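You operate a simulated robot arm through the tools that you are given. There is no shell and no other tool.

You are at the controls of a simulated two-armed robot. One attempt, no reset.

Task
Press the yellow tea towel flat at the heat on its label.
Fine: the iron ends on its base the way it stood, the dial at off; the socket switch and the other towel are left as they are. Set down upright: iron. What is to be rubbed or washed off counts as gone when no trace of it is left.

Only the result counts: the job must be done as asked and must still hold three seconds after the hand-in. Knocking over, shifting, dropping, spilling or breaking anything else fails it. Flat cloth is picked up by pressing the open fingertips on it (5 to 10 N) and closing them slowly along it; thin cloth reads only 2 to 8 mm in the jaws.

Robot
Two 7-joint arms with fingered hands on one trunk that stands fixed in place. Base frame: the origin is at the foot of the trunk, x ahead of it, y to its left, z up; the work surface is at about z = 84. Units: cm, degrees, N and s.
The left shoulder is at [5, 21.4, 86.9], the right one opposite. With the tool pointing down near the work surface each hand reaches from about 38 to 88 cm from the base axis, measured 20 degrees to its own side. Payload 3 kg a hand.
The tool frame of a hand sits at the grasp point between the pads (the TCP): z along the fingers, y along the line on which they close. The tips reach 2.6 cm beyond it. The gripper opens to 13.2 cm; its body begins 7.3 cm behind the TCP. The gripper is a hand of 3 fingers: y runs from the thumb to the fingers, the wrist lies at [0, 0, -22.9] in the tool frame.
Orientation is told as [roll, pitch, yaw] about the base's x, y, z axes, in that order, counted from this pose: with the fingers straight down and closing along the base's y, the tool's x points along the base's -x, its y along +y and its z along -z.

Tools
- The arms move only by the tool step_arm. It takes "left_increments", "right_increments" or both (then of equal length, played together; a hand with none holds still); each is a list of rows, each an object (a shift or turn left out is 0) with "offset": the shift along the base's x, y, z in cm, a list of three; "dr": the turn, a rotation vector about the base's x, y, z in degrees, a list of three. In form: [{"offset": [dx, dy, dz], "dr": [rx, ry, rz]}, ...]. A call has 1 to 20 rows; each row shifts and turns the commanded pose from where the row before left it. A row lasts 0.2 s, in which the tool goes at most 5 cm and 8.6 degrees; a call with a longer step from one row to the next is refused whole. A pose out of reach is approached as far as the arm can. The call stops where the force on the tool passes 40 N (or 10 N more than at its start, if that is more) or the arm is blocked; 0.2 s more then pass. In this call time passes only in rows, and 0.2 s behind the last. It gives the time, the measured TCP pose, the force on the tool (base axes), the opening and the grip force at its end, in the units of the frame above (readings bear some noise), with the torque about the TCP (base axes, N m) and any sound that the robot's microphone picked up.
- Cameras (640 x 400 px; columns grow to the right, rows downward): "scene" is now at [2.82, -1.84, 149.23]; the picture's right is [-0.24, -0.97, 0.00], its down [-0.71, 0.17, -0.69] and it looks along [0.67, -0.16, -0.73] (base axes); focal length 326 px, centre (320, 200). "left" rides on the left gripper at [-6.2, 0.3, -9.2] in its tool frame; the picture's right is [-0.05, -1.00, 0.00], its down [0.83, -0.04, -0.56] and it looks along [0.55, -0.03, 0.83] (tool axes); focal length 230 px, centre (320, 200). "right" rides on the right gripper at [6.2, 0.3, -9.2] in its tool frame; the picture's right is [-0.05, 1.00, 0.00], its down [-0.83, -0.04, -0.56] and it looks along [-0.55, -0.03, 0.83] (tool axes); focal length 230 px, centre (320, 200). There is no depth. A picture from a camera that has moved, and an enlarged one, comes with that camera's place and axes in the base frame and with its lens.
- get_image(camera): a new picture of that camera. No time passes.
- move_fingers(finger1, finger2, thumb_bend, hand): sets how far each is bent, from 0 (flat) to 1 (curled in); at 0.3 the hand is open as for a grip, at 0.7 the pads meet at the TCP. One left out holds its place. A second passes; each finger stops where it meets its share of the squeeze, and holds until it gets a number again. It is the only way to open and close the hand. It gives what a move gives, with no picture; readings hold the bend of each and the force on the fingers (four entries, about 0 where the hand has none), thumb and palm.
- pan_tilt(pan, tilt): turns the head with the scene camera to pan (to the left, within 86 degrees either way) and tilt (down, from -29 to 69), counted from straight ahead of the robot. It gives what a move gives.
- close_up(camera, box): a new picture of the part [left, top, right, bottom] of that camera's present view, enlarged. No time passes.
- close_job(): hands the job in; it is judged then, once.

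Nothing tells you positions but the pictures and the camera data. Unless the task says otherwise, let go and move clear before handing in.

The tools are called after "Call:" as a command line: name --argument value ..., lists and objects as JSON in quotes. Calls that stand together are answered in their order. step_arm: Moves the arms, as the interface text tells. Its arguments: {"type":"object","properties":{"left_increments":{"type":"array","items":{"type":"object","properties":{"offset":{"type":"array","items":{"type":"number"}},"dr":{"type":"array","items":{"type":"number"}}}}},"right_increments":{"type":"array","items":{"type":"object","properties":{"offset":{"type":"array","items":{"type":"number"}},"dr":{"type":"array","items":{"type":"number"}}}}}},"required":[]} The other tools are called the same way: move_fingers (finger1, finger2, thumb_bend, hand) moves the fingers one by one; pan_tilt (pan, tilt) turns the head that bears the scene camera; get_image (camera) takes a picture; close_up (camera, box) takes an enlarged picture of a part of a camera's view; close_job () hands the job in.

At the start:

```text
t: 0.0
left_tcp_pos: [50.79, 16.17, 115.54]
left_ee_rot: [-0.1, -0.1, -8.7]
left_wrist_force: [0.2, 0.6, -1.1]
left_torque: [0.01, -0.02, 0.0]
left_finger_gap: 13.21
left_gripper_force: 0.2
left_shape: jaw
left_bend: [0.3, 0.3, 0.3]
left_finger forces: [0.0, 0.0, 0.0, 0.0, 0.0, 0.0]
right_tcp_pos: [45.5, -27.88, 118.92]
right_ee_rot: [0.1, -0.1, -8.7]
right_wrist_force: [1.1, -0.1, -0.7]
right_torque: [0.03, 0.03, -0.01]
right_finger_gap: 13.21
right_gripper_force: 0.0
right_shape: jaw
right_bend: [0.3, 0.3, 0.3]
right_finger forces: [0.0, 0.0, 0.0, 0.0, 0.0, 0.1]
head pan, tilt (commanded): [-13.7, 46.6]
```

scene: 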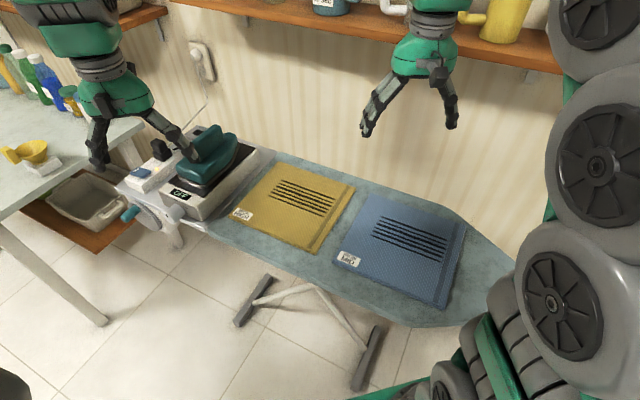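
right: 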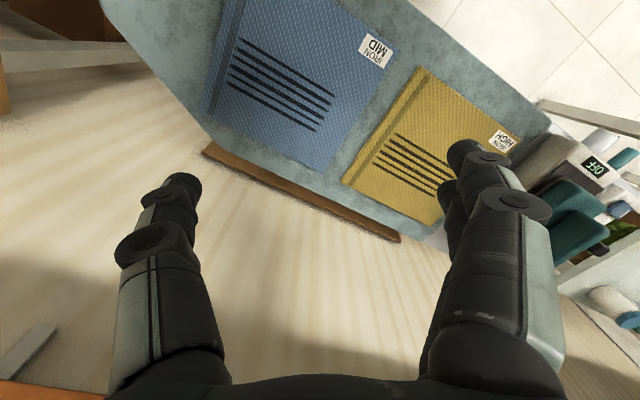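
left: 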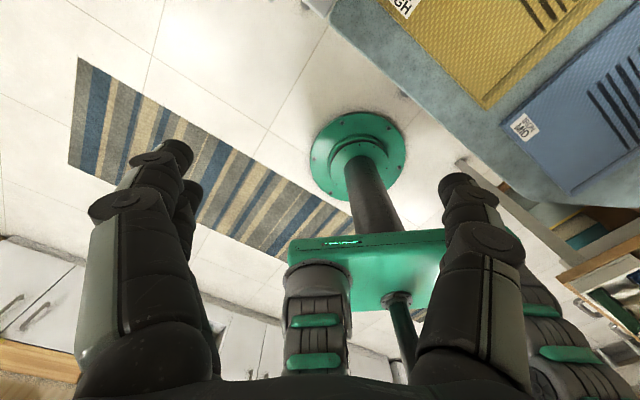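

I see an ironing board with a yellow and a blue towel, and a teal iron on a base with an "OFF" display on the left end of the board. I'll look closer at the labels, the iron and its dial before moving anything.

Call:
close_up --camera "scene" --box '[110, 100, 290, 240]'

Call:
close_up --camera "scene" --box '[200, 150, 480, 320]'

Call:
close_up --camera "right" --box '[340, 50, 640, 250]'

```text
2.86 times, centred on (200, 170) of scene
camera zoom: at [2.82, -1.84, 149.23], right [-0.24, -0.97, 0.0], down [-0.71, 0.17, -0.69], along [0.67, -0.16, -0.73], focal length 931 px, centre (663, 286)
```

zoom: 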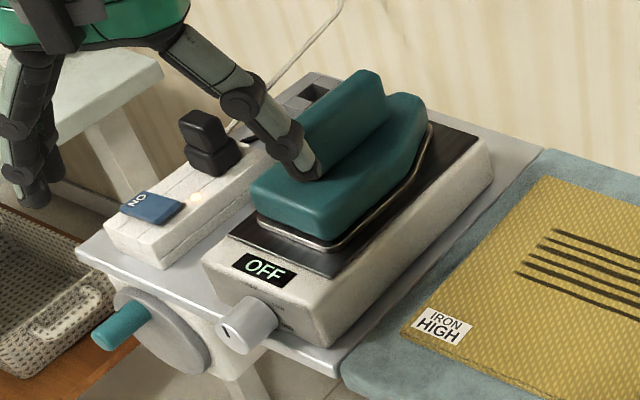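

```text
2.29 times, centred on (340, 235) of scene
camera zoom: at [2.82, -1.84, 149.23], right [-0.24, -0.97, 0.0], down [-0.71, 0.17, -0.69], along [0.67, -0.16, -0.73], focal length 744 px, centre (274, 120)
```

zoom: 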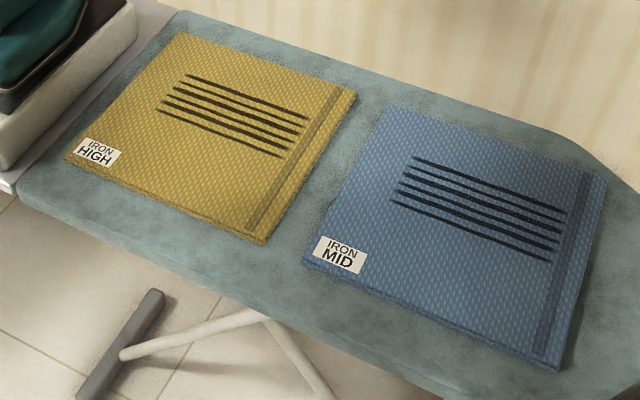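

```text
2.00 times, centred on (490, 150) of right
camera zoom: at [39.5, -26.61, 128.17], right [0.2, 0.98, 0.0], down [0.81, -0.17, 0.56], along [0.54, -0.11, -0.83], focal length 460 px, centre (-20, 300)
```

zoom: 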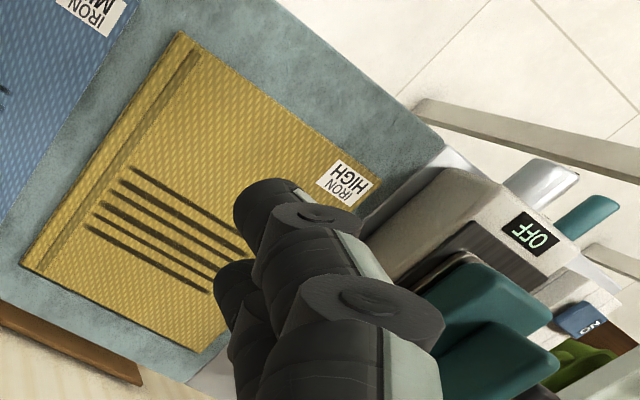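

The yellow label reads IRON HIGH and the iron's display reads OFF. I'll zoom in on the dial, iron and socket before I plan the moves.

Call:
close_up --camera "scene" --box '[150, 180, 220, 224]'

Call:
close_up --camera "scene" --box '[165, 115, 261, 175]'

Call:
close_up --camera "right" --box '[520, 120, 640, 240]'

```text
9.09 times, centred on (185, 202) of scene
camera zoom: at [2.82, -1.84, 149.23], right [-0.24, -0.97, 0.0], down [-0.71, 0.17, -0.69], along [0.67, -0.16, -0.73], focal length 2961 px, centre (1547, 182)
```

zoom: 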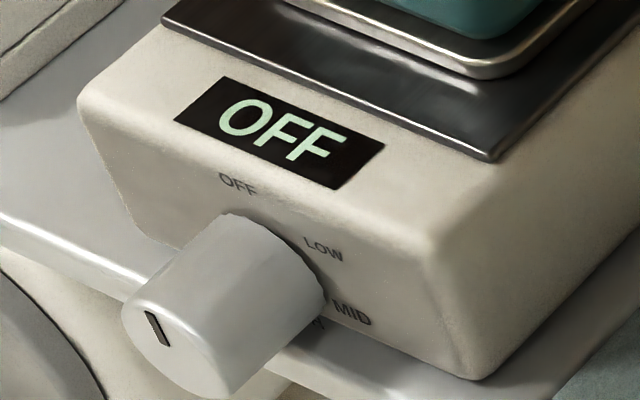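

```text
6.67 times, centred on (213, 145) of scene
camera zoom: at [2.82, -1.84, 149.23], right [-0.24, -0.97, 0.0], down [-0.71, 0.17, -0.69], along [0.67, -0.16, -0.73], focal length 2171 px, centre (1033, 567)
```

zoom: 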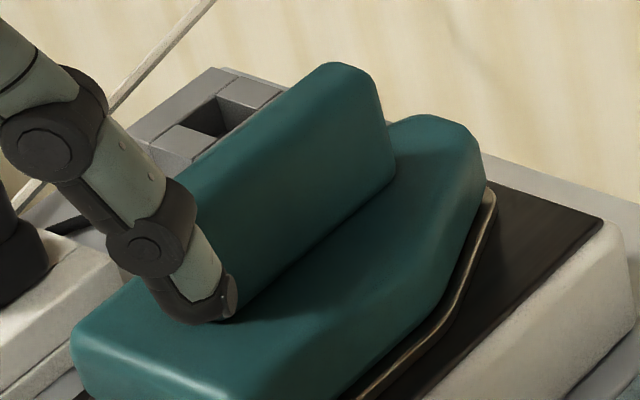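

```text
3.33 times, centred on (580, 180) of right
camera zoom: at [39.5, -26.61, 128.17], right [0.2, 0.98, 0.0], down [0.81, -0.17, 0.56], along [0.54, -0.11, -0.83], focal length 767 px, centre (-547, 267)
```

zoom: 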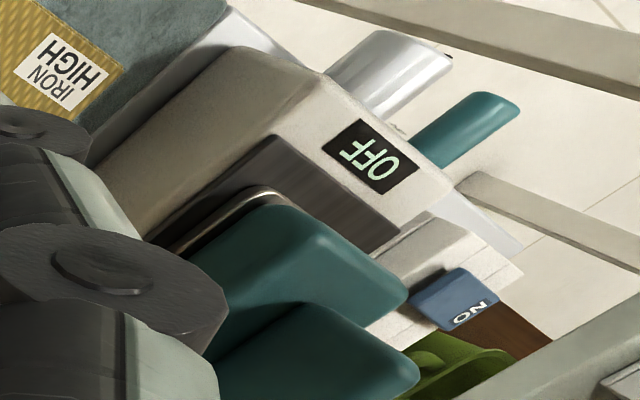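

The dial runs OFF, LOW, MID, then HIGH clockwise, and sits on the front of the iron's base near (63, 20, 88). I'll bring the left hand back and tilt it horizontal to face the dial, so its camera can see the dial too.

Call:
step_arm --left_increments '[{"offset": [-1, 4, 0], "dr": [0, 0, -7.875]}, {"offset": [-1, 4, 0], "dr": [0, 0, -7.875]}, {"offset": [-1, 4, 0], "dr": [0, 0, -7.875]}, {"offset": [-1, 4, 0], "dr": [0, 0, -7.875]}, {"offset": [0.1, 0.1, -1.3], "dr": [-4.845, -5.73, 0]}, {"offset": [0.1, 0.1, -1.3], "dr": [-4.845, -5.73, 0]}, {"offset": [0.1, 0.1, -1.3], "dr": [-4.845, -5.73, 0]}, {"offset": [0.1, 0.1, -1.3], "dr": [-4.845, -5.73, 0]}, {"offset": [0.1, 0.1, -1.3], "dr": [-4.845, -5.73, 0]}, {"offset": [0.1, 0.1, -1.3], "dr": [-4.845, -5.73, 0]}, {"offset": [0.1, 0.1, -1.3], "dr": [-4.845, -5.73, 0]}, {"offset": [0.1, 0.1, -1.3], "dr": [-4.845, -5.73, 0]}, {"offset": [0.1, 0.1, -1.3], "dr": [-4.845, -5.73, 0]}, {"offset": [0.1, 0.1, -1.3], "dr": [-4.845, -5.73, 0]}, {"offset": [0.1, 0.1, -1.3], "dr": [-4.845, -5.73, 0]}, {"offset": [0.1, 0.1, -1.3], "dr": [-4.845, -5.73, 0]}]'

```text
t: 3.4
left_tcp_pos: [48.19, 33.37, 99.89]
left_ee_rot: [-152.6, -89.9, 112.5]
left_wrist_force: [0.6, -0.2, -0.4]
left_torque: [-0.03, 0.01, 0.01]
left_finger_gap: 13.19
left_gripper_force: 0.0
left_shape: jaw
left_bend: [0.3, 0.3, 0.3]
left_finger forces: [0.1, 0.1, 0.0, 0.0, 0.0, 0.0]
right_tcp_pos: [45.44, -27.83, 118.89]
right_ee_rot: [0.0, 0.1, -8.7]
right_wrist_force: [-0.5, 0.8, 0.0]
right_torque: [0.02, 0.01, 0.0]
right_finger_gap: 13.21
right_gripper_force: 0.1
right_shape: jaw
right_bend: [0.3, 0.3, 0.3]
right_finger forces: [0.0, 0.0, 0.0, 0.1, 0.0, 0.0]
head pan, tilt (commanded): [-13.7, 46.6]
```

The left hand should now be horizontal and facing the dial from about 20 cm away. I'll check with both cameras.

Call:
get_image --camera "left"

Call:
get_image --camera "scene"

Call:
get_image --camera "right"

```text
taken
camera left: at [41.25, 39.54, 105.96], right [-0.64, -0.76, 0.05], down [-0.45, 0.32, -0.83], along [0.62, -0.56, -0.55], focal length 230 px, centre (320, 200)
```

left: 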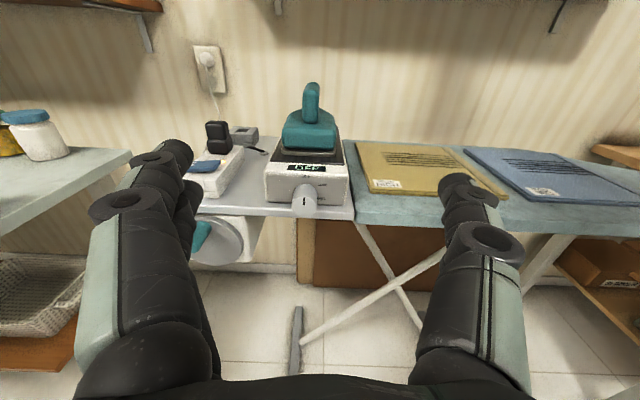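

```text
taken
camera scene: at [2.82, -1.84, 149.23], right [-0.24, -0.97, 0.0], down [-0.71, 0.17, -0.69], along [0.67, -0.16, -0.73], focal length 326 px, centre (320, 200)
```

scene: 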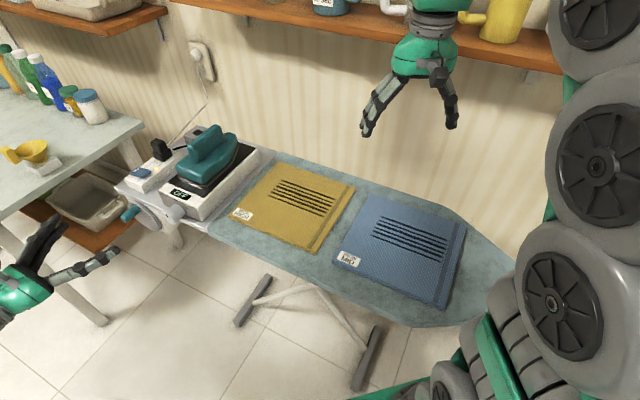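

```text
taken
camera right: at [39.49, -26.6, 128.17], right [0.2, 0.98, 0.0], down [0.81, -0.17, 0.56], along [0.54, -0.11, -0.83], focal length 230 px, centre (320, 200)
```

right: 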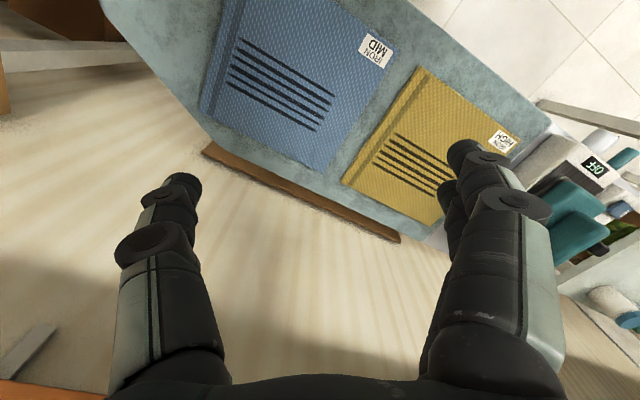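

Call:
close_up --camera "left" --box '[180, 110, 380, 235]'

Call:
close_up --camera "left" --box '[255, 150, 365, 220]'

Call:
close_up --camera "scene" --box '[110, 110, 270, 225]'

```text
3.20 times, centred on (280, 172) of left
camera zoom: at [41.25, 39.54, 105.96], right [-0.64, -0.76, 0.05], down [-0.45, 0.32, -0.83], along [0.62, -0.56, -0.55], focal length 736 px, centre (448, 288)
```

zoom: 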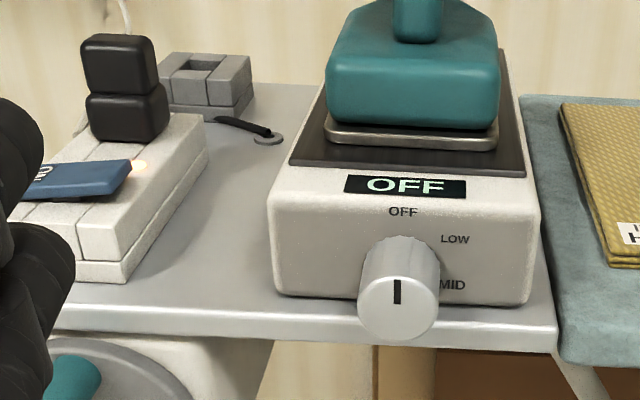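

```text
5.71 times, centred on (310, 185) of left
camera zoom: at [41.25, 39.54, 105.96], right [-0.64, -0.76, 0.05], down [-0.45, 0.32, -0.83], along [0.62, -0.56, -0.55], focal length 1315 px, centre (377, 286)
```

zoom: 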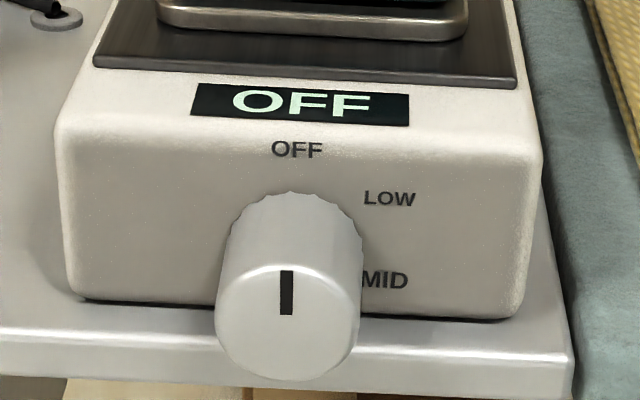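

```text
3.48 times, centred on (190, 168) of scene
camera zoom: at [2.82, -1.84, 149.23], right [-0.24, -0.97, 0.0], down [-0.71, 0.17, -0.69], along [0.67, -0.16, -0.73], focal length 1133 px, centre (772, 313)
```

zoom: 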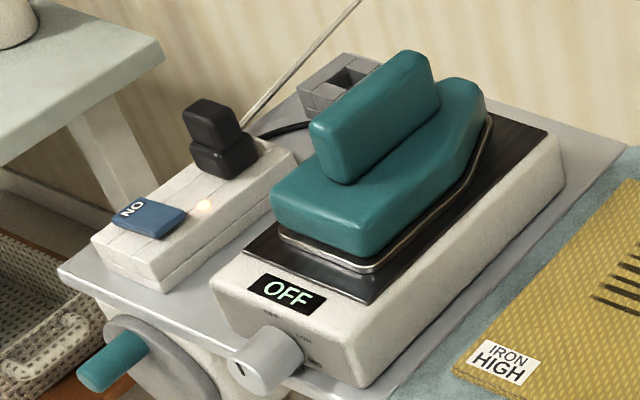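

The dial face is a 3.8 cm knob centred near (63.7, 22.4, 86.3) with its axis along (0.76, -0.65, 0), pointer up at OFF. I'll move to a standoff in front of it and pre-roll the hand counter-clockwise, ready to turn it clockwise.

Call:
step_arm --left_increments '[{"offset": [1.26, -0.64, -2.6], "dr": [-5.7, 4.9, 0]}, {"offset": [1.26, -0.64, -2.6], "dr": [-5.7, 4.9, 0]}, {"offset": [1.26, -0.64, -2.6], "dr": [-5.7, 4.9, 0]}, {"offset": [1.26, -0.64, -2.6], "dr": [-5.7, 4.9, 0]}, {"offset": [1.26, -0.64, -2.6], "dr": [-5.7, 4.9, 0]}, {"offset": [0, 0, 0]}]'

Call:
get_image --camera "left"

Call:
get_image --camera "scene"

```text
t: 4.8
left_tcp_pos: [54.53, 29.87, 86.72]
left_ee_rot: [-89.4, -52.3, 49.5]
left_wrist_force: [-0.4, 0.2, 0.3]
left_torque: [0.02, -0.04, 0.0]
left_finger_gap: 13.18
left_gripper_force: 0.1
left_shape: jaw
left_bend: [0.3, 0.3, 0.3]
left_finger forces: [0.0, 0.0, 0.0, 0.1, 0.0, 0.0]
right_tcp_pos: [45.54, -27.94, 119.02]
right_ee_rot: [-0.1, 0.0, -8.8]
right_wrist_force: [1.5, 0.7, -0.2]
right_torque: [0.01, 0.02, 0.04]
right_finger_gap: 13.2
right_gripper_force: 0.2
right_shape: jaw
right_bend: [0.3, 0.3, 0.3]
right_finger forces: [0.0, 0.1, 0.0, 0.0, 0.0, 0.0]
head pan, tilt (commanded): [-13.7, 46.6]
```

```text
taken
camera left: at [49.97, 38.97, 91.46], right [-0.49, -0.58, 0.65], down [-0.78, -0.05, -0.63], along [0.4, -0.81, -0.43], focal length 230 px, centre (320, 200)
```

left: 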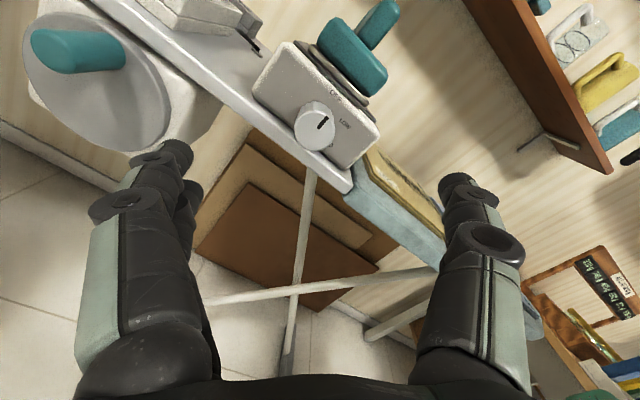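

```text
taken
camera scene: at [2.82, -1.84, 149.23], right [-0.24, -0.97, 0.0], down [-0.71, 0.17, -0.69], along [0.67, -0.16, -0.73], focal length 326 px, centre (320, 200)
```

scene: 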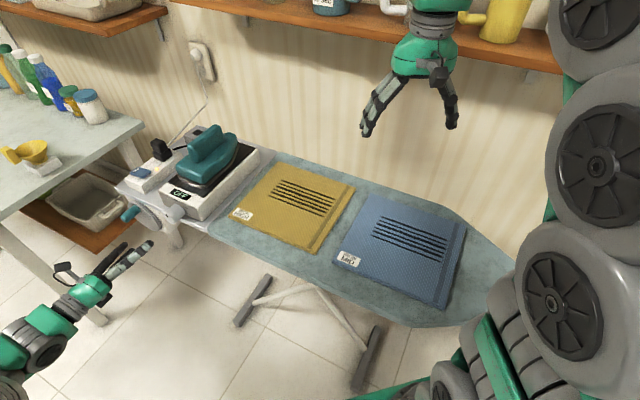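

The hand reached the standoff. I'll narrow the finger opening so it clears the crank, and recheck the dial position from this view.

Call:
move_fingers --hand "left" --finger1 0.48 --finger2 0.48 --thumb_bend 0.48

Call:
close_up --camera "left" --box '[240, 60, 400, 160]'

Call:
get_image --camera "left"

```text
t: 5.8
left_tcp_pos: [54.37, 29.96, 86.88]
left_ee_rot: [-89.4, -52.5, 49.3]
left_wrist_force: [-0.1, 0.2, 0.0]
left_torque: [-0.01, 0.01, 0.01]
left_finger_gap: 7.55
left_gripper_force: 0.0
left_shape: fingers
left_bend: [0.48, 0.48, 0.48]
left_finger forces: [0.0, 0.0, 0.0, 0.0, 0.0, 0.1]
right_tcp_pos: [45.43, -27.89, 118.86]
right_ee_rot: [0.0, 0.0, -8.7]
right_wrist_force: [-0.1, 0.5, -0.9]
right_torque: [0.0, 0.03, 0.03]
right_finger_gap: 13.18
right_gripper_force: 0.0
right_shape: jaw
right_bend: [0.3, 0.3, 0.3]
right_finger forces: [0.1, 0.1, 0.1, 0.1, 0.0, 0.0]
head pan, tilt (commanded): [-13.7, 46.6]
```

```text
4.00 times, centred on (320, 110) of left
camera zoom: at [49.95, 38.95, 91.48], right [-0.49, -0.58, 0.65], down [-0.78, -0.05, -0.63], along [0.4, -0.81, -0.43], focal length 920 px, centre (320, 560)
```

zoom: 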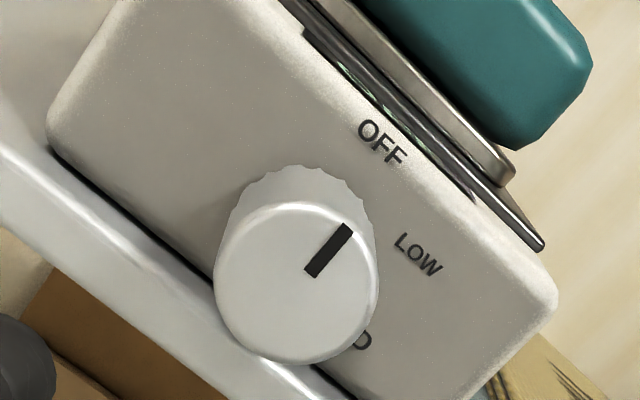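

```text
taken
camera left: at [49.95, 38.95, 91.48], right [-0.49, -0.58, 0.65], down [-0.78, -0.05, -0.63], along [0.4, -0.81, -0.43], focal length 230 px, centre (320, 200)
```

left: 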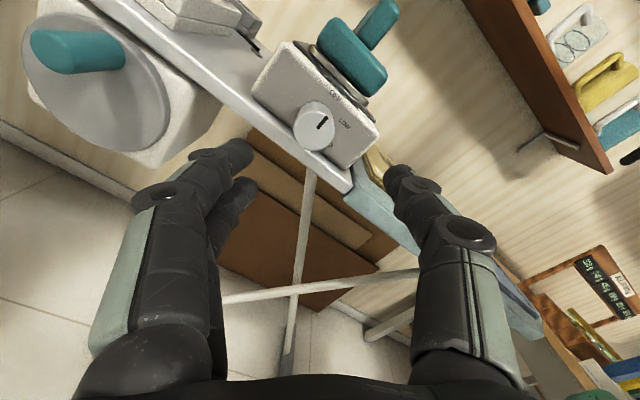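

The dial face centre is confirmed at about (63.7, 22.4, 86.25). I'll close in until the fingertips straddle the knob, staying short of the shelf edge.

Call:
step_arm --left_increments '[{"offset": [2.05, -1.665, -0.15]}, {"offset": [2.05, -1.665, -0.15]}, {"offset": [2.05, -1.665, -0.15]}, {"offset": [1.0, -0.83, -0.08]}, {"offset": [1.0, -0.83, -0.07]}, {"offset": [0, 0, 0]}]'

Call:
get_image --camera "left"

Call:
close_up --camera "scene" --box '[100, 150, 260, 250]'

```text
t: 7.2
left_tcp_pos: [62.53, 23.43, 86.41]
left_ee_rot: [-89.5, -52.5, 49.3]
left_wrist_force: [-0.1, 0.6, 0.4]
left_torque: [-0.01, 0.0, -0.02]
left_finger_gap: 7.52
left_gripper_force: 0.0
left_shape: fingers
left_bend: [0.48, 0.48, 0.48]
left_finger forces: [0.0, 0.0, 0.0, 0.1, 0.0, 0.0]
right_tcp_pos: [45.49, -27.79, 118.97]
right_ee_rot: [0.0, 0.0, -8.7]
right_wrist_force: [-0.1, -0.3, 0.6]
right_torque: [-0.01, -0.02, -0.01]
right_finger_gap: 13.19
right_gripper_force: 0.1
right_shape: jaw
right_bend: [0.3, 0.3, 0.3]
right_finger forces: [0.0, 0.0, 0.0, 0.0, 0.0, 0.0]
head pan, tilt (commanded): [-13.7, 46.6]
```

```text
taken
camera left: at [58.04, 32.48, 91.05], right [-0.49, -0.58, 0.65], down [-0.78, -0.05, -0.63], along [0.4, -0.81, -0.43], focal length 230 px, centre (320, 200)
```

left: 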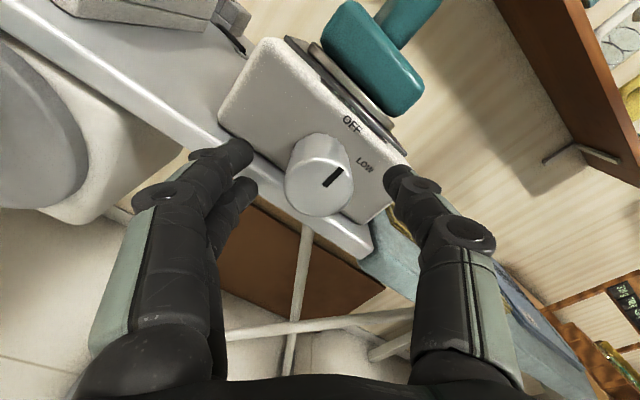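

```text
4.00 times, centred on (180, 200) of scene
camera zoom: at [2.82, -1.84, 149.23], right [-0.24, -0.97, 0.0], down [-0.71, 0.17, -0.69], along [0.67, -0.16, -0.73], focal length 1303 px, centre (880, 200)
```

zoom: 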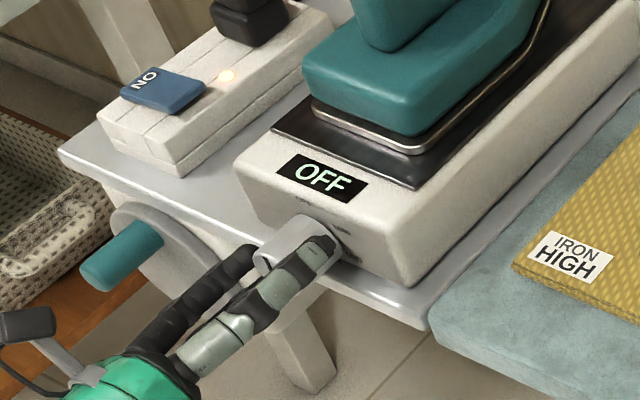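

The fingers straddle the knob and are well centred. I'll go 0.3 cm deeper and close on it.

Call:
step_arm --left_increments '[{"offset": [0.23, -0.2, 0]}, {"offset": [0, 0, 0]}]'

Call:
move_fingers --hand "left" --finger1 0.7 --finger2 0.7 --thumb_bend 0.7

Call:
get_image --camera "left"

Call:
close_up --camera "scene" --box '[100, 150, 260, 250]'

```text
t: 7.8
left_tcp_pos: [62.72, 23.28, 86.44]
left_ee_rot: [-89.5, -52.5, 49.3]
left_wrist_force: [0.5, 0.1, -0.2]
left_torque: [-0.01, 0.02, 0.02]
left_finger_gap: 7.5
left_gripper_force: 0.1
left_shape: fingers
left_bend: [0.48, 0.48, 0.48]
left_finger forces: [0.1, 0.0, 0.0, 0.0, 0.0, 0.0]
right_tcp_pos: [45.5, -27.91, 118.86]
right_ee_rot: [0.0, 0.0, -8.7]
right_wrist_force: [-0.3, -0.5, 0.5]
right_torque: [0.0, -0.05, 0.02]
right_finger_gap: 13.18
right_gripper_force: 0.1
right_shape: jaw
right_bend: [0.3, 0.3, 0.3]
right_finger forces: [0.0, 0.1, 0.0, 0.0, 0.0, 0.0]
head pan, tilt (commanded): [-13.7, 46.6]
```

```text
t: 8.8
left_tcp_pos: [62.68, 23.32, 86.39]
left_ee_rot: [-89.4, -52.5, 49.3]
left_wrist_force: [3.8, -3.5, -0.3]
left_torque: [0.03, -0.02, 0.01]
left_finger_gap: 3.21
left_gripper_force: 13.0
left_shape: fingers
left_bend: [0.62, 0.61, 0.64]
left_finger forces: [5.9, 6.8, 0.1, 0.1, 12.5, 0.1]
right_tcp_pos: [45.4, -27.84, 118.84]
right_ee_rot: [-0.1, -0.1, -8.6]
right_wrist_force: [-0.7, 0.1, 0.0]
right_torque: [-0.02, 0.03, -0.02]
right_finger_gap: 13.2
right_gripper_force: 0.1
right_shape: jaw
right_bend: [0.3, 0.3, 0.3]
right_finger forces: [0.0, 0.0, 0.0, 0.0, 0.1, 0.0]
head pan, tilt (commanded): [-13.7, 46.6]
```

```text
taken
camera left: at [58.24, 32.31, 91.06], right [-0.49, -0.58, 0.65], down [-0.78, -0.05, -0.63], along [0.4, -0.81, -0.43], focal length 230 px, centre (320, 200)
```

left: 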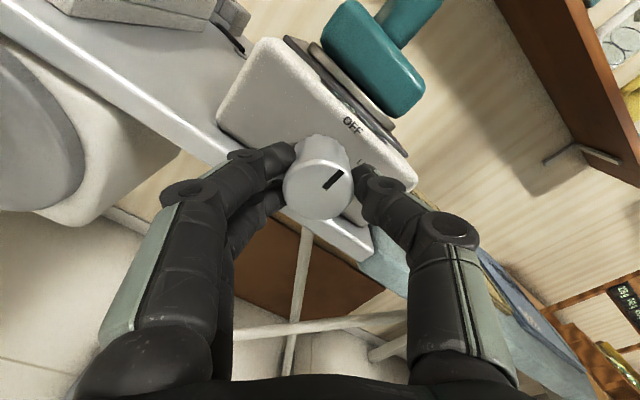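

```text
4.00 times, centred on (180, 200) of scene
camera zoom: at [2.82, -1.85, 149.23], right [-0.24, -0.97, 0.0], down [-0.71, 0.17, -0.69], along [0.67, -0.16, -0.73], focal length 1303 px, centre (880, 200)
```

zoom: 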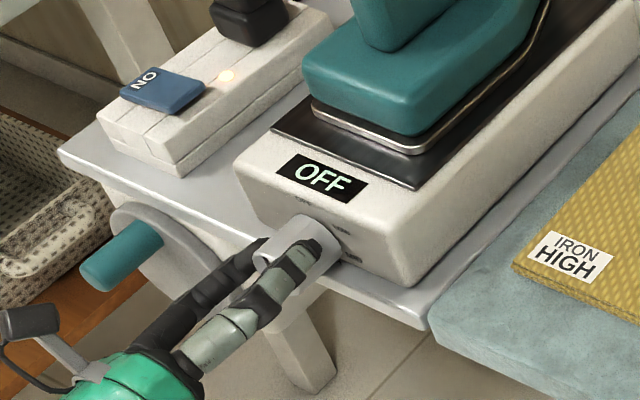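

The knob is gripped at about 12.5 N with the fingers balanced. I'll turn it clockwise in small steps and watch the display.

Call:
step_arm --left_increments '[{"dr": [4.58, -3.88, 0]}, {"dr": [4.58, -3.88, 0]}, {"dr": [4.58, -3.88, 0]}, {"dr": [4.58, -3.88, 0]}, {"dr": [4.58, -3.88, 0]}, {"dr": [4.58, -3.88, 0]}, {"offset": [0, 0, 0]}]'

Call:
get_image --camera "left"

Call:
close_up --camera "scene" --box '[100, 150, 260, 250]'

```text
t: 10.4
left_tcp_pos: [62.8, 23.39, 86.38]
left_ee_rot: [-80.8, -88.5, 40.6]
left_wrist_force: [5.7, -10.6, -1.2]
left_torque: [0.01, -0.01, -0.13]
left_finger_gap: 3.2
left_gripper_force: 11.7
left_shape: fingers
left_bend: [0.63, 0.61, 0.64]
left_finger forces: [4.7, 5.9, 0.0, 0.0, 14.1, 0.0]
right_tcp_pos: [45.4, -27.93, 118.98]
right_ee_rot: [0.0, -0.1, -8.7]
right_wrist_force: [0.5, -0.6, -0.1]
right_torque: [0.02, 0.01, 0.0]
right_finger_gap: 13.19
right_gripper_force: 0.1
right_shape: jaw
right_bend: [0.3, 0.3, 0.3]
right_finger forces: [0.0, 0.0, 0.0, 0.1, 0.0, 0.1]
head pan, tilt (commanded): [-13.7, 46.6]
```

```text
taken
camera left: at [55.91, 29.64, 92.51], right [-0.64, -0.76, 0.08], down [-0.47, 0.31, -0.83], along [0.61, -0.57, -0.56], focal length 230 px, centre (320, 200)
```

left: 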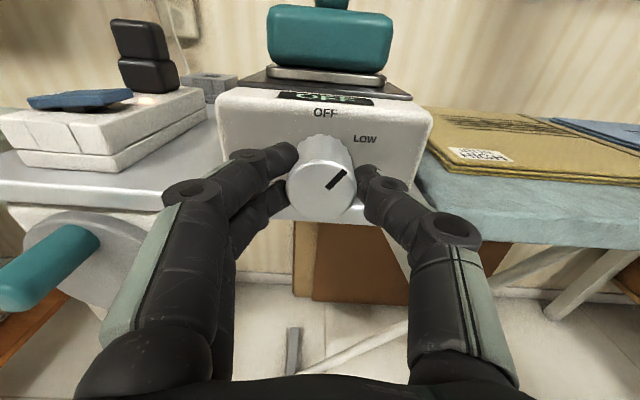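

```text
4.00 times, centred on (180, 200) of scene
camera zoom: at [2.83, -1.86, 149.23], right [-0.24, -0.97, 0.0], down [-0.71, 0.17, -0.69], along [0.67, -0.16, -0.73], focal length 1303 px, centre (880, 200)
```

zoom: 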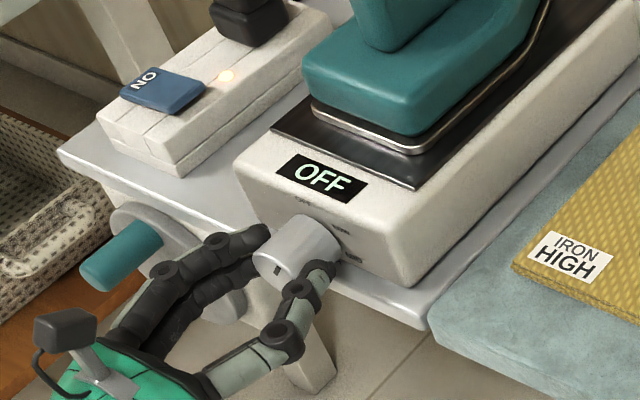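

The dial follows the hand well; the pointer is now about 36° round. I'll keep turning.

Call:
step_arm --left_increments '[{"dr": [4.58, -3.88, 0]}, {"dr": [4.58, -3.88, 0]}, {"dr": [4.58, -3.88, 0]}, {"dr": [4.58, -3.88, 0]}, {"dr": [4.58, -3.88, 0]}, {"dr": [4.58, -3.88, 0]}, {"dr": [4.58, -3.88, 0]}, {"offset": [0, 0, 0]}]'

Call:
get_image --camera "left"

Call:
close_up --camera "scene" --box '[100, 150, 260, 250]'

```text
t: 12.2
left_tcp_pos: [62.75, 23.32, 86.42]
left_ee_rot: [89.9, -49.4, -129.9]
left_wrist_force: [-6.0, -15.9, 6.6]
left_torque: [-0.14, -0.08, -0.39]
left_finger_gap: 3.22
left_gripper_force: 13.3
left_shape: fingers
left_bend: [0.63, 0.62, 0.64]
left_finger forces: [6.5, 4.3, 0.0, 0.1, 15.5, 0.0]
right_tcp_pos: [45.36, -27.95, 119.01]
right_ee_rot: [0.0, 0.0, -8.7]
right_wrist_force: [-0.1, 0.6, 0.4]
right_torque: [0.0, 0.0, 0.0]
right_finger_gap: 13.2
right_gripper_force: 0.0
right_shape: jaw
right_bend: [0.3, 0.3, 0.3]
right_finger forces: [0.0, 0.1, 0.0, 0.1, 0.0, 0.0]
head pan, tilt (commanded): [-13.7, 46.6]
```

```text
taken
camera left: at [53.19, 26.41, 91.21], right [-0.51, -0.61, -0.61], down [-0.1, 0.75, -0.66], along [0.85, -0.28, -0.44], focal length 230 px, centre (320, 200)
```

left: 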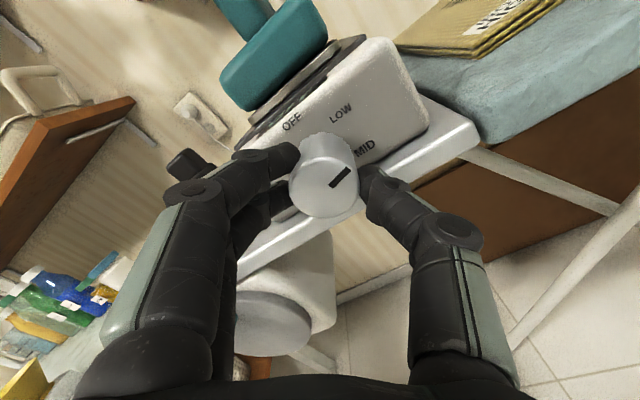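

```text
4.00 times, centred on (180, 200) of scene
camera zoom: at [2.8, -1.87, 149.23], right [-0.24, -0.97, 0.0], down [-0.71, 0.17, -0.69], along [0.67, -0.16, -0.73], focal length 1303 px, centre (880, 200)
```

zoom: 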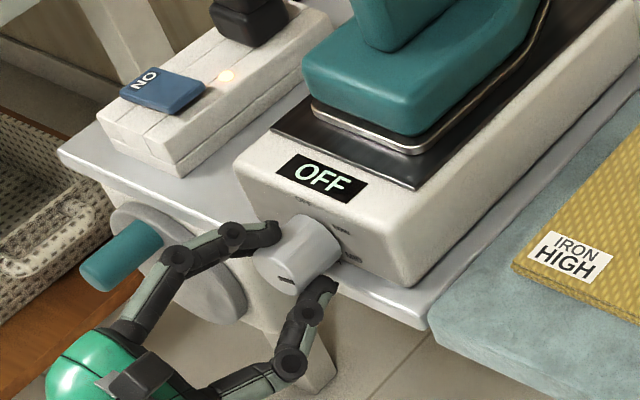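

The dial has turned about 78° with it, so the pointer lies between LOW and MID, but the display still reads OFF. I'll release and look at the dial unobstructed.

Call:
move_fingers --hand "left" --finger1 0.48 --finger2 0.48 --thumb_bend 0.48

Call:
close_up --camera "left" --box '[210, 70, 450, 220]'

Call:
close_up --camera "scene" --box '[100, 150, 260, 250]'

```text
t: 13.2
left_tcp_pos: [62.73, 23.45, 86.36]
left_ee_rot: [89.9, -49.4, -130.0]
left_wrist_force: [0.0, -0.2, 0.8]
left_torque: [-0.02, -0.01, -0.01]
left_finger_gap: 7.37
left_gripper_force: 0.2
left_shape: fingers
left_bend: [0.48, 0.48, 0.48]
left_finger forces: [0.0, 0.0, 0.0, 0.1, 0.1, 0.0]
right_tcp_pos: [45.46, -27.91, 119.01]
right_ee_rot: [-0.1, 0.0, -8.7]
right_wrist_force: [0.5, 0.3, -0.2]
right_torque: [-0.01, -0.01, 0.01]
right_finger_gap: 13.2
right_gripper_force: 0.1
right_shape: jaw
right_bend: [0.3, 0.3, 0.3]
right_finger forces: [0.0, 0.0, 0.1, 0.1, 0.0, 0.0]
head pan, tilt (commanded): [-13.7, 46.6]
```

```text
2.67 times, centred on (330, 145) of left
camera zoom: at [53.21, 26.48, 91.18], right [-0.51, -0.61, -0.61], down [-0.1, 0.75, -0.66], along [0.85, -0.27, -0.44], focal length 614 px, centre (293, 347)
```

zoom: 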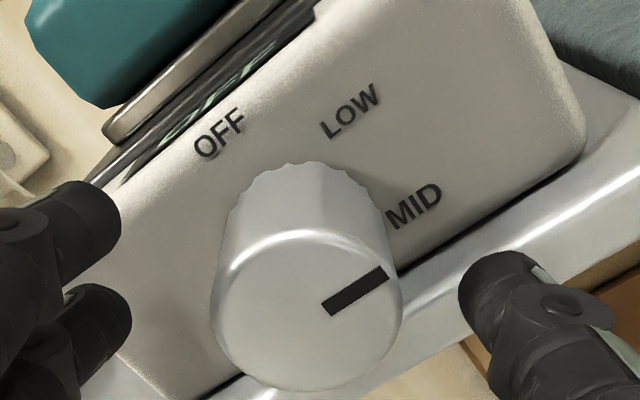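

```text
4.00 times, centred on (180, 200) of scene
camera zoom: at [2.82, -1.84, 149.23], right [-0.24, -0.97, 0.0], down [-0.71, 0.17, -0.69], along [0.67, -0.16, -0.73], focal length 1303 px, centre (880, 200)
```

zoom: 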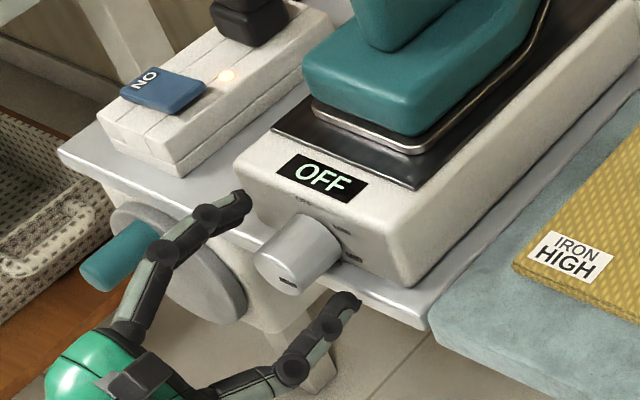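

Call:
step_arm --left_increments '[{"offset": [0, 0, 0]}, {"offset": [0, 0, 0]}, {"offset": [0, 0, 0]}, {"offset": [0, 0, 0]}, {"offset": [0, 0, 0]}]'

Call:
close_up --camera "scene" --box '[150, 180, 220, 224]'

Call:
close_up --camera "right" --box '[520, 120, 640, 240]'

```text
t: 14.4
left_tcp_pos: [62.79, 23.31, 86.33]
left_ee_rot: [89.9, -49.6, -129.9]
left_wrist_force: [0.1, 0.4, -0.2]
left_torque: [0.02, -0.02, 0.0]
left_finger_gap: 7.42
left_gripper_force: 0.1
left_shape: fingers
left_bend: [0.48, 0.48, 0.48]
left_finger forces: [0.1, 0.1, 0.0, 0.0, 0.0, 0.1]
right_tcp_pos: [45.48, -27.92, 118.89]
right_ee_rot: [0.1, 0.1, -8.7]
right_wrist_force: [-0.5, 0.0, -0.5]
right_torque: [0.06, -0.01, -0.02]
right_finger_gap: 13.18
right_gripper_force: 0.1
right_shape: jaw
right_bend: [0.3, 0.3, 0.3]
right_finger forces: [0.0, 0.0, 0.1, 0.0, 0.0, 0.0]
head pan, tilt (commanded): [-13.7, 46.6]
```

```text
9.09 times, centred on (185, 202) of scene
camera zoom: at [2.82, -1.84, 149.23], right [-0.24, -0.97, 0.0], down [-0.71, 0.17, -0.69], along [0.67, -0.16, -0.73], focal length 2961 px, centre (1547, 182)
```

zoom: 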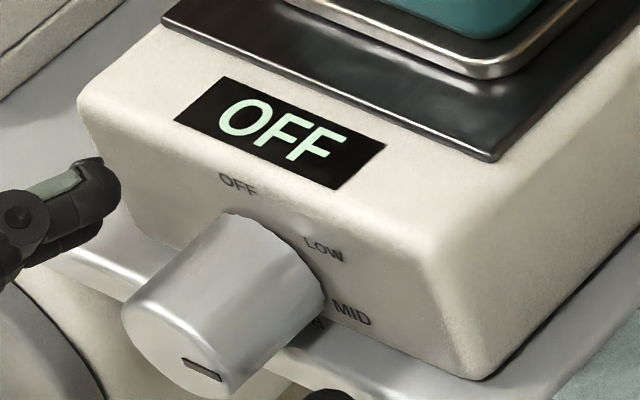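

```text
3.33 times, centred on (580, 180) of right
camera zoom: at [39.5, -26.61, 128.17], right [0.2, 0.98, 0.0], down [0.81, -0.17, 0.56], along [0.54, -0.11, -0.83], focal length 767 px, centre (-547, 267)
```

zoom: 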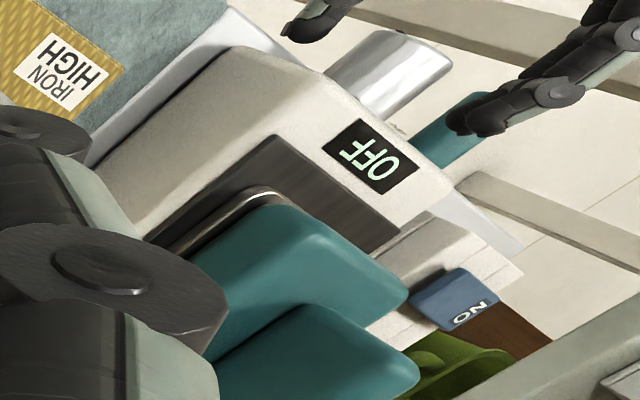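

The display may only react near each mark. I'll roll the open hand back, re-grip and turn on toward HIGH.

Call:
step_arm --left_increments '[{"dr": [-5.96, 5.04, 0]}, {"dr": [-5.96, 5.04, 0]}, {"dr": [-5.96, 5.04, 0]}, {"dr": [-5.96, 5.04, 0]}, {"dr": [-5.96, 5.04, 0]}, {"dr": [-5.96, 5.04, 0]}, {"dr": [-5.96, 5.04, 0]}, {"dr": [-5.96, 5.04, 0]}, {"dr": [-5.96, 5.04, 0]}, {"dr": [-5.96, 5.04, 0]}, {"offset": [0, 0, 0]}]'

Call:
move_fingers --hand "left" --finger1 0.7 --finger2 0.7 --thumb_bend 0.7

Call:
step_arm --left_increments '[{"dr": [4.58, -3.88, 0]}, {"dr": [4.58, -3.88, 0]}, {"dr": [4.58, -3.88, 0]}, {"dr": [4.58, -3.88, 0]}, {"dr": [4.58, -3.88, 0]}, {"offset": [0, 0, 0]}]'

Call:
get_image --camera "left"

Call:
close_up --camera "scene" --box '[100, 150, 260, 250]'

```text
t: 16.8
left_tcp_pos: [62.71, 23.37, 86.53]
left_ee_rot: [-89.6, -52.4, 49.3]
left_wrist_force: [-0.5, 0.6, -0.2]
left_torque: [0.03, -0.03, -0.01]
left_finger_gap: 7.42
left_gripper_force: 0.1
left_shape: fingers
left_bend: [0.48, 0.48, 0.48]
left_finger forces: [0.0, 0.0, 0.0, 0.1, 0.1, 0.0]
right_tcp_pos: [45.51, -27.88, 118.83]
right_ee_rot: [0.1, 0.0, -8.7]
right_wrist_force: [-0.4, 0.2, -0.1]
right_torque: [-0.01, 0.01, 0.03]
right_finger_gap: 13.21
right_gripper_force: 0.0
right_shape: jaw
right_bend: [0.3, 0.3, 0.3]
right_finger forces: [0.0, 0.0, 0.0, 0.1, 0.0, 0.0]
head pan, tilt (commanded): [-13.7, 46.6]
```

```text
t: 17.8
left_tcp_pos: [62.68, 23.39, 86.47]
left_ee_rot: [-89.6, -52.5, 49.4]
left_wrist_force: [3.5, -3.4, 1.6]
left_torque: [-0.04, -0.02, 0.0]
left_finger_gap: 3.18
left_gripper_force: 12.3
left_shape: fingers
left_bend: [0.62, 0.61, 0.64]
left_finger forces: [5.5, 6.6, 0.1, 0.1, 12.8, 0.0]
right_tcp_pos: [45.46, -27.94, 118.94]
right_ee_rot: [0.0, -0.1, -8.7]
right_wrist_force: [-0.1, -0.2, 0.1]
right_torque: [-0.01, 0.02, -0.01]
right_finger_gap: 13.18
right_gripper_force: 0.1
right_shape: jaw
right_bend: [0.3, 0.3, 0.3]
right_finger forces: [0.0, 0.0, 0.1, 0.1, 0.0, 0.0]
head pan, tilt (commanded): [-13.7, 46.6]
```

```text
t: 19.2
left_tcp_pos: [62.48, 23.32, 86.46]
left_ee_rot: [-88.7, -82.6, 48.4]
left_wrist_force: [10.5, -9.1, 8.5]
left_torque: [-0.1, -0.13, 0.01]
left_finger_gap: 3.19
left_gripper_force: 12.0
left_shape: fingers
left_bend: [0.62, 0.61, 0.64]
left_finger forces: [6.5, 5.9, 0.0, 0.0, 11.7, 0.1]
right_tcp_pos: [45.39, -27.92, 118.93]
right_ee_rot: [0.1, 0.0, -8.8]
right_wrist_force: [0.8, -0.3, 0.4]
right_torque: [-0.02, -0.05, 0.0]
right_finger_gap: 13.22
right_gripper_force: 0.0
right_shape: jaw
right_bend: [0.3, 0.3, 0.3]
right_finger forces: [0.0, 0.0, 0.1, 0.1, 0.0, 0.0]
head pan, tilt (commanded): [-13.7, 46.6]
```

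```text
taken
camera left: at [56.25, 30.12, 92.4], right [-0.63, -0.75, 0.18], down [-0.52, 0.24, -0.82], along [0.57, -0.61, -0.55], focal length 230 px, centre (320, 200)
```

left: 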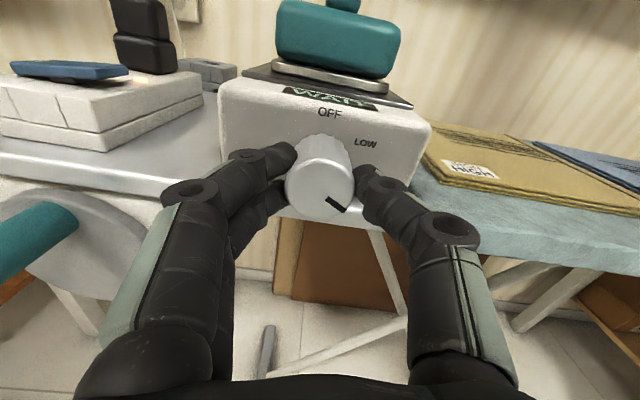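

```text
4.00 times, centred on (180, 200) of scene
camera zoom: at [2.82, -1.86, 149.23], right [-0.24, -0.97, 0.0], down [-0.71, 0.17, -0.69], along [0.67, -0.16, -0.73], focal length 1303 px, centre (880, 200)
```

zoom: 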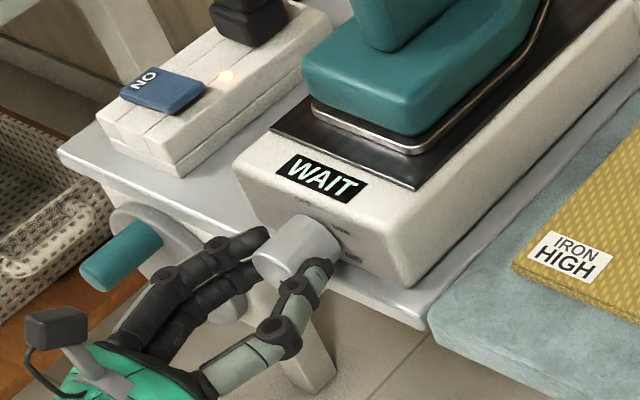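

The display changed to WAIT, so it's heating at the MID mark. I'll carry on turning toward HIGH.

Call:
step_arm --left_increments '[{"dr": [4.58, -3.88, 0]}, {"dr": [4.58, -3.88, 0]}, {"dr": [4.58, -3.88, 0]}, {"dr": [4.58, -3.88, 0]}, {"dr": [4.58, -3.88, 0]}, {"offset": [0, 0, 0]}]'

Call:
get_image --camera "left"

Call:
close_up --camera "scene" --box '[100, 150, 260, 250]'

```text
t: 20.6
left_tcp_pos: [62.77, 23.36, 86.49]
left_ee_rot: [89.8, -67.5, -129.8]
left_wrist_force: [-4.7, -6.8, 3.1]
left_torque: [-0.02, 0.02, -0.25]
left_finger_gap: 3.19
left_gripper_force: 13.9
left_shape: fingers
left_bend: [0.63, 0.62, 0.64]
left_finger forces: [5.2, 5.1, 0.0, 0.0, 16.0, 0.0]
right_tcp_pos: [45.49, -27.96, 118.84]
right_ee_rot: [0.1, 0.0, -8.7]
right_wrist_force: [-0.6, 0.5, -0.5]
right_torque: [0.03, -0.01, 0.0]
right_finger_gap: 13.18
right_gripper_force: 0.2
right_shape: jaw
right_bend: [0.3, 0.3, 0.3]
right_finger forces: [0.0, 0.0, 0.0, 0.0, 0.1, 0.0]
head pan, tilt (commanded): [-13.7, 46.6]
```

```text
taken
camera left: at [54.31, 27.68, 92.2], right [-0.61, -0.72, -0.33], down [-0.25, 0.57, -0.78], along [0.76, -0.39, -0.52], focal length 230 px, centre (320, 200)
```

left: 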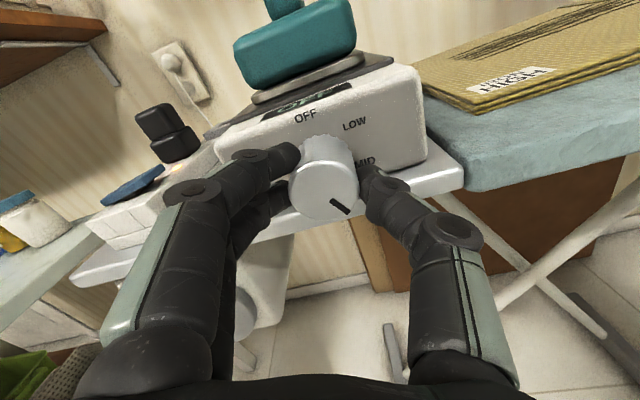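

```text
4.00 times, centred on (180, 200) of scene
camera zoom: at [2.81, -1.85, 149.23], right [-0.24, -0.97, 0.0], down [-0.71, 0.17, -0.69], along [0.67, -0.16, -0.73], focal length 1303 px, centre (880, 200)
```

zoom: 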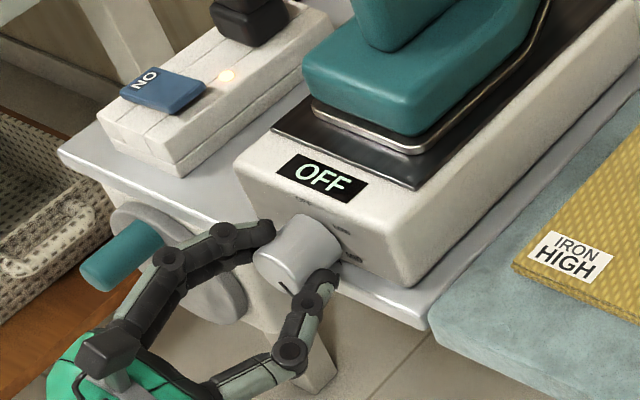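

It's between MID and HIGH, hence OFF again. I'll go a little further.

Call:
step_arm --left_increments '[{"dr": [4.58, -3.88, 0]}, {"dr": [4.58, -3.88, 0]}, {"offset": [0, 0, 0]}]'

Call:
close_up --camera "left" --box '[210, 70, 450, 220]'

Call:
close_up --camera "scene" --box '[100, 150, 260, 250]'

```text
t: 21.4
left_tcp_pos: [62.73, 23.24, 86.54]
left_ee_rot: [90.0, -55.4, -130.2]
left_wrist_force: [-6.5, -7.9, 12.9]
left_torque: [-0.16, -0.17, -0.27]
left_finger_gap: 3.21
left_gripper_force: 13.8
left_shape: fingers
left_bend: [0.63, 0.62, 0.64]
left_finger forces: [8.3, 5.7, 0.0, 0.0, 13.5, 0.0]
right_tcp_pos: [45.46, -27.86, 119.07]
right_ee_rot: [0.0, -0.1, -8.7]
right_wrist_force: [-0.7, 0.8, -0.8]
right_torque: [0.02, 0.0, 0.02]
right_finger_gap: 13.18
right_gripper_force: 0.1
right_shape: jaw
right_bend: [0.3, 0.3, 0.3]
right_finger forces: [0.1, 0.1, 0.0, 0.0, 0.1, 0.0]
head pan, tilt (commanded): [-13.7, 46.6]
```

```text
2.67 times, centred on (330, 145) of left
camera zoom: at [53.52, 26.74, 91.55], right [-0.55, -0.65, -0.52], down [-0.14, 0.69, -0.71], along [0.82, -0.31, -0.47], focal length 614 px, centre (293, 347)
```

zoom: 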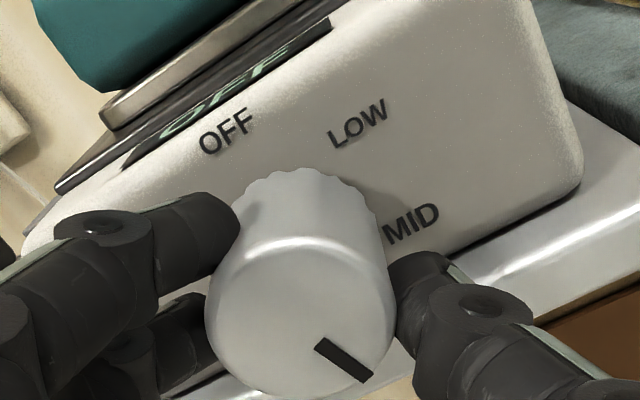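

```text
4.00 times, centred on (180, 200) of scene
camera zoom: at [2.79, -1.86, 149.23], right [-0.24, -0.97, 0.0], down [-0.71, 0.17, -0.69], along [0.67, -0.16, -0.73], focal length 1303 px, centre (880, 200)
```

zoom: 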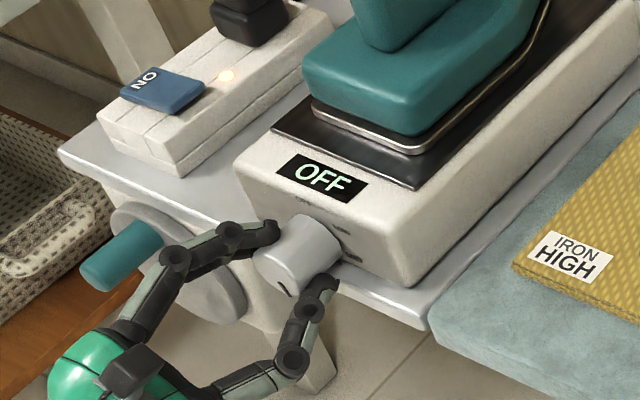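

Call:
step_arm --left_increments '[{"dr": [4.58, -3.88, 0]}, {"offset": [0, 0, 0]}]'

Call:
close_up --camera "scene" --box '[100, 150, 260, 250]'

Call:
close_up --camera "left" --box '[210, 70, 450, 220]'

```text
t: 22.0
left_tcp_pos: [62.67, 23.15, 86.36]
left_ee_rot: [90.0, -49.5, -130.1]
left_wrist_force: [-5.3, -9.6, 11.8]
left_torque: [-0.15, -0.18, -0.26]
left_finger_gap: 3.19
left_gripper_force: 13.7
left_shape: fingers
left_bend: [0.63, 0.62, 0.64]
left_finger forces: [8.4, 5.7, 0.0, 0.0, 12.7, 0.0]
right_tcp_pos: [45.47, -27.9, 118.97]
right_ee_rot: [0.1, 0.0, -8.6]
right_wrist_force: [-0.5, 0.5, 0.4]
right_torque: [0.03, 0.0, 0.05]
right_finger_gap: 13.17
right_gripper_force: 0.2
right_shape: jaw
right_bend: [0.3, 0.3, 0.3]
right_finger forces: [0.1, 0.0, 0.1, 0.0, 0.0, 0.1]
head pan, tilt (commanded): [-13.7, 46.6]
```

```text
4.00 times, centred on (180, 200) of scene
camera zoom: at [2.79, -1.86, 149.23], right [-0.24, -0.97, 0.0], down [-0.71, 0.17, -0.69], along [0.67, -0.16, -0.73], focal length 1303 px, centre (880, 200)
```

zoom: 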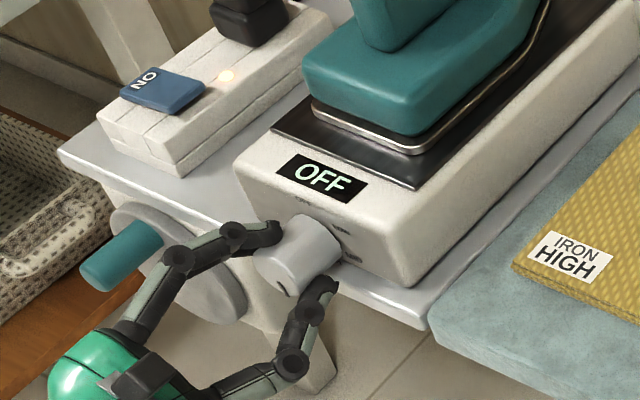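

```text
2.67 times, centred on (330, 145) of left
camera zoom: at [53.15, 26.31, 91.17], right [-0.51, -0.61, -0.61], down [-0.1, 0.75, -0.66], along [0.85, -0.28, -0.44], focal length 614 px, centre (293, 347)
```

zoom: 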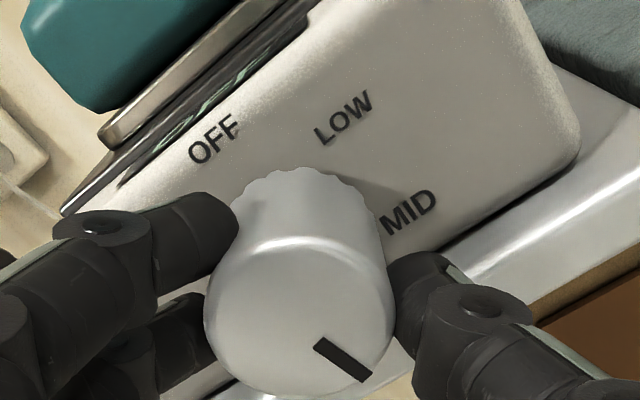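

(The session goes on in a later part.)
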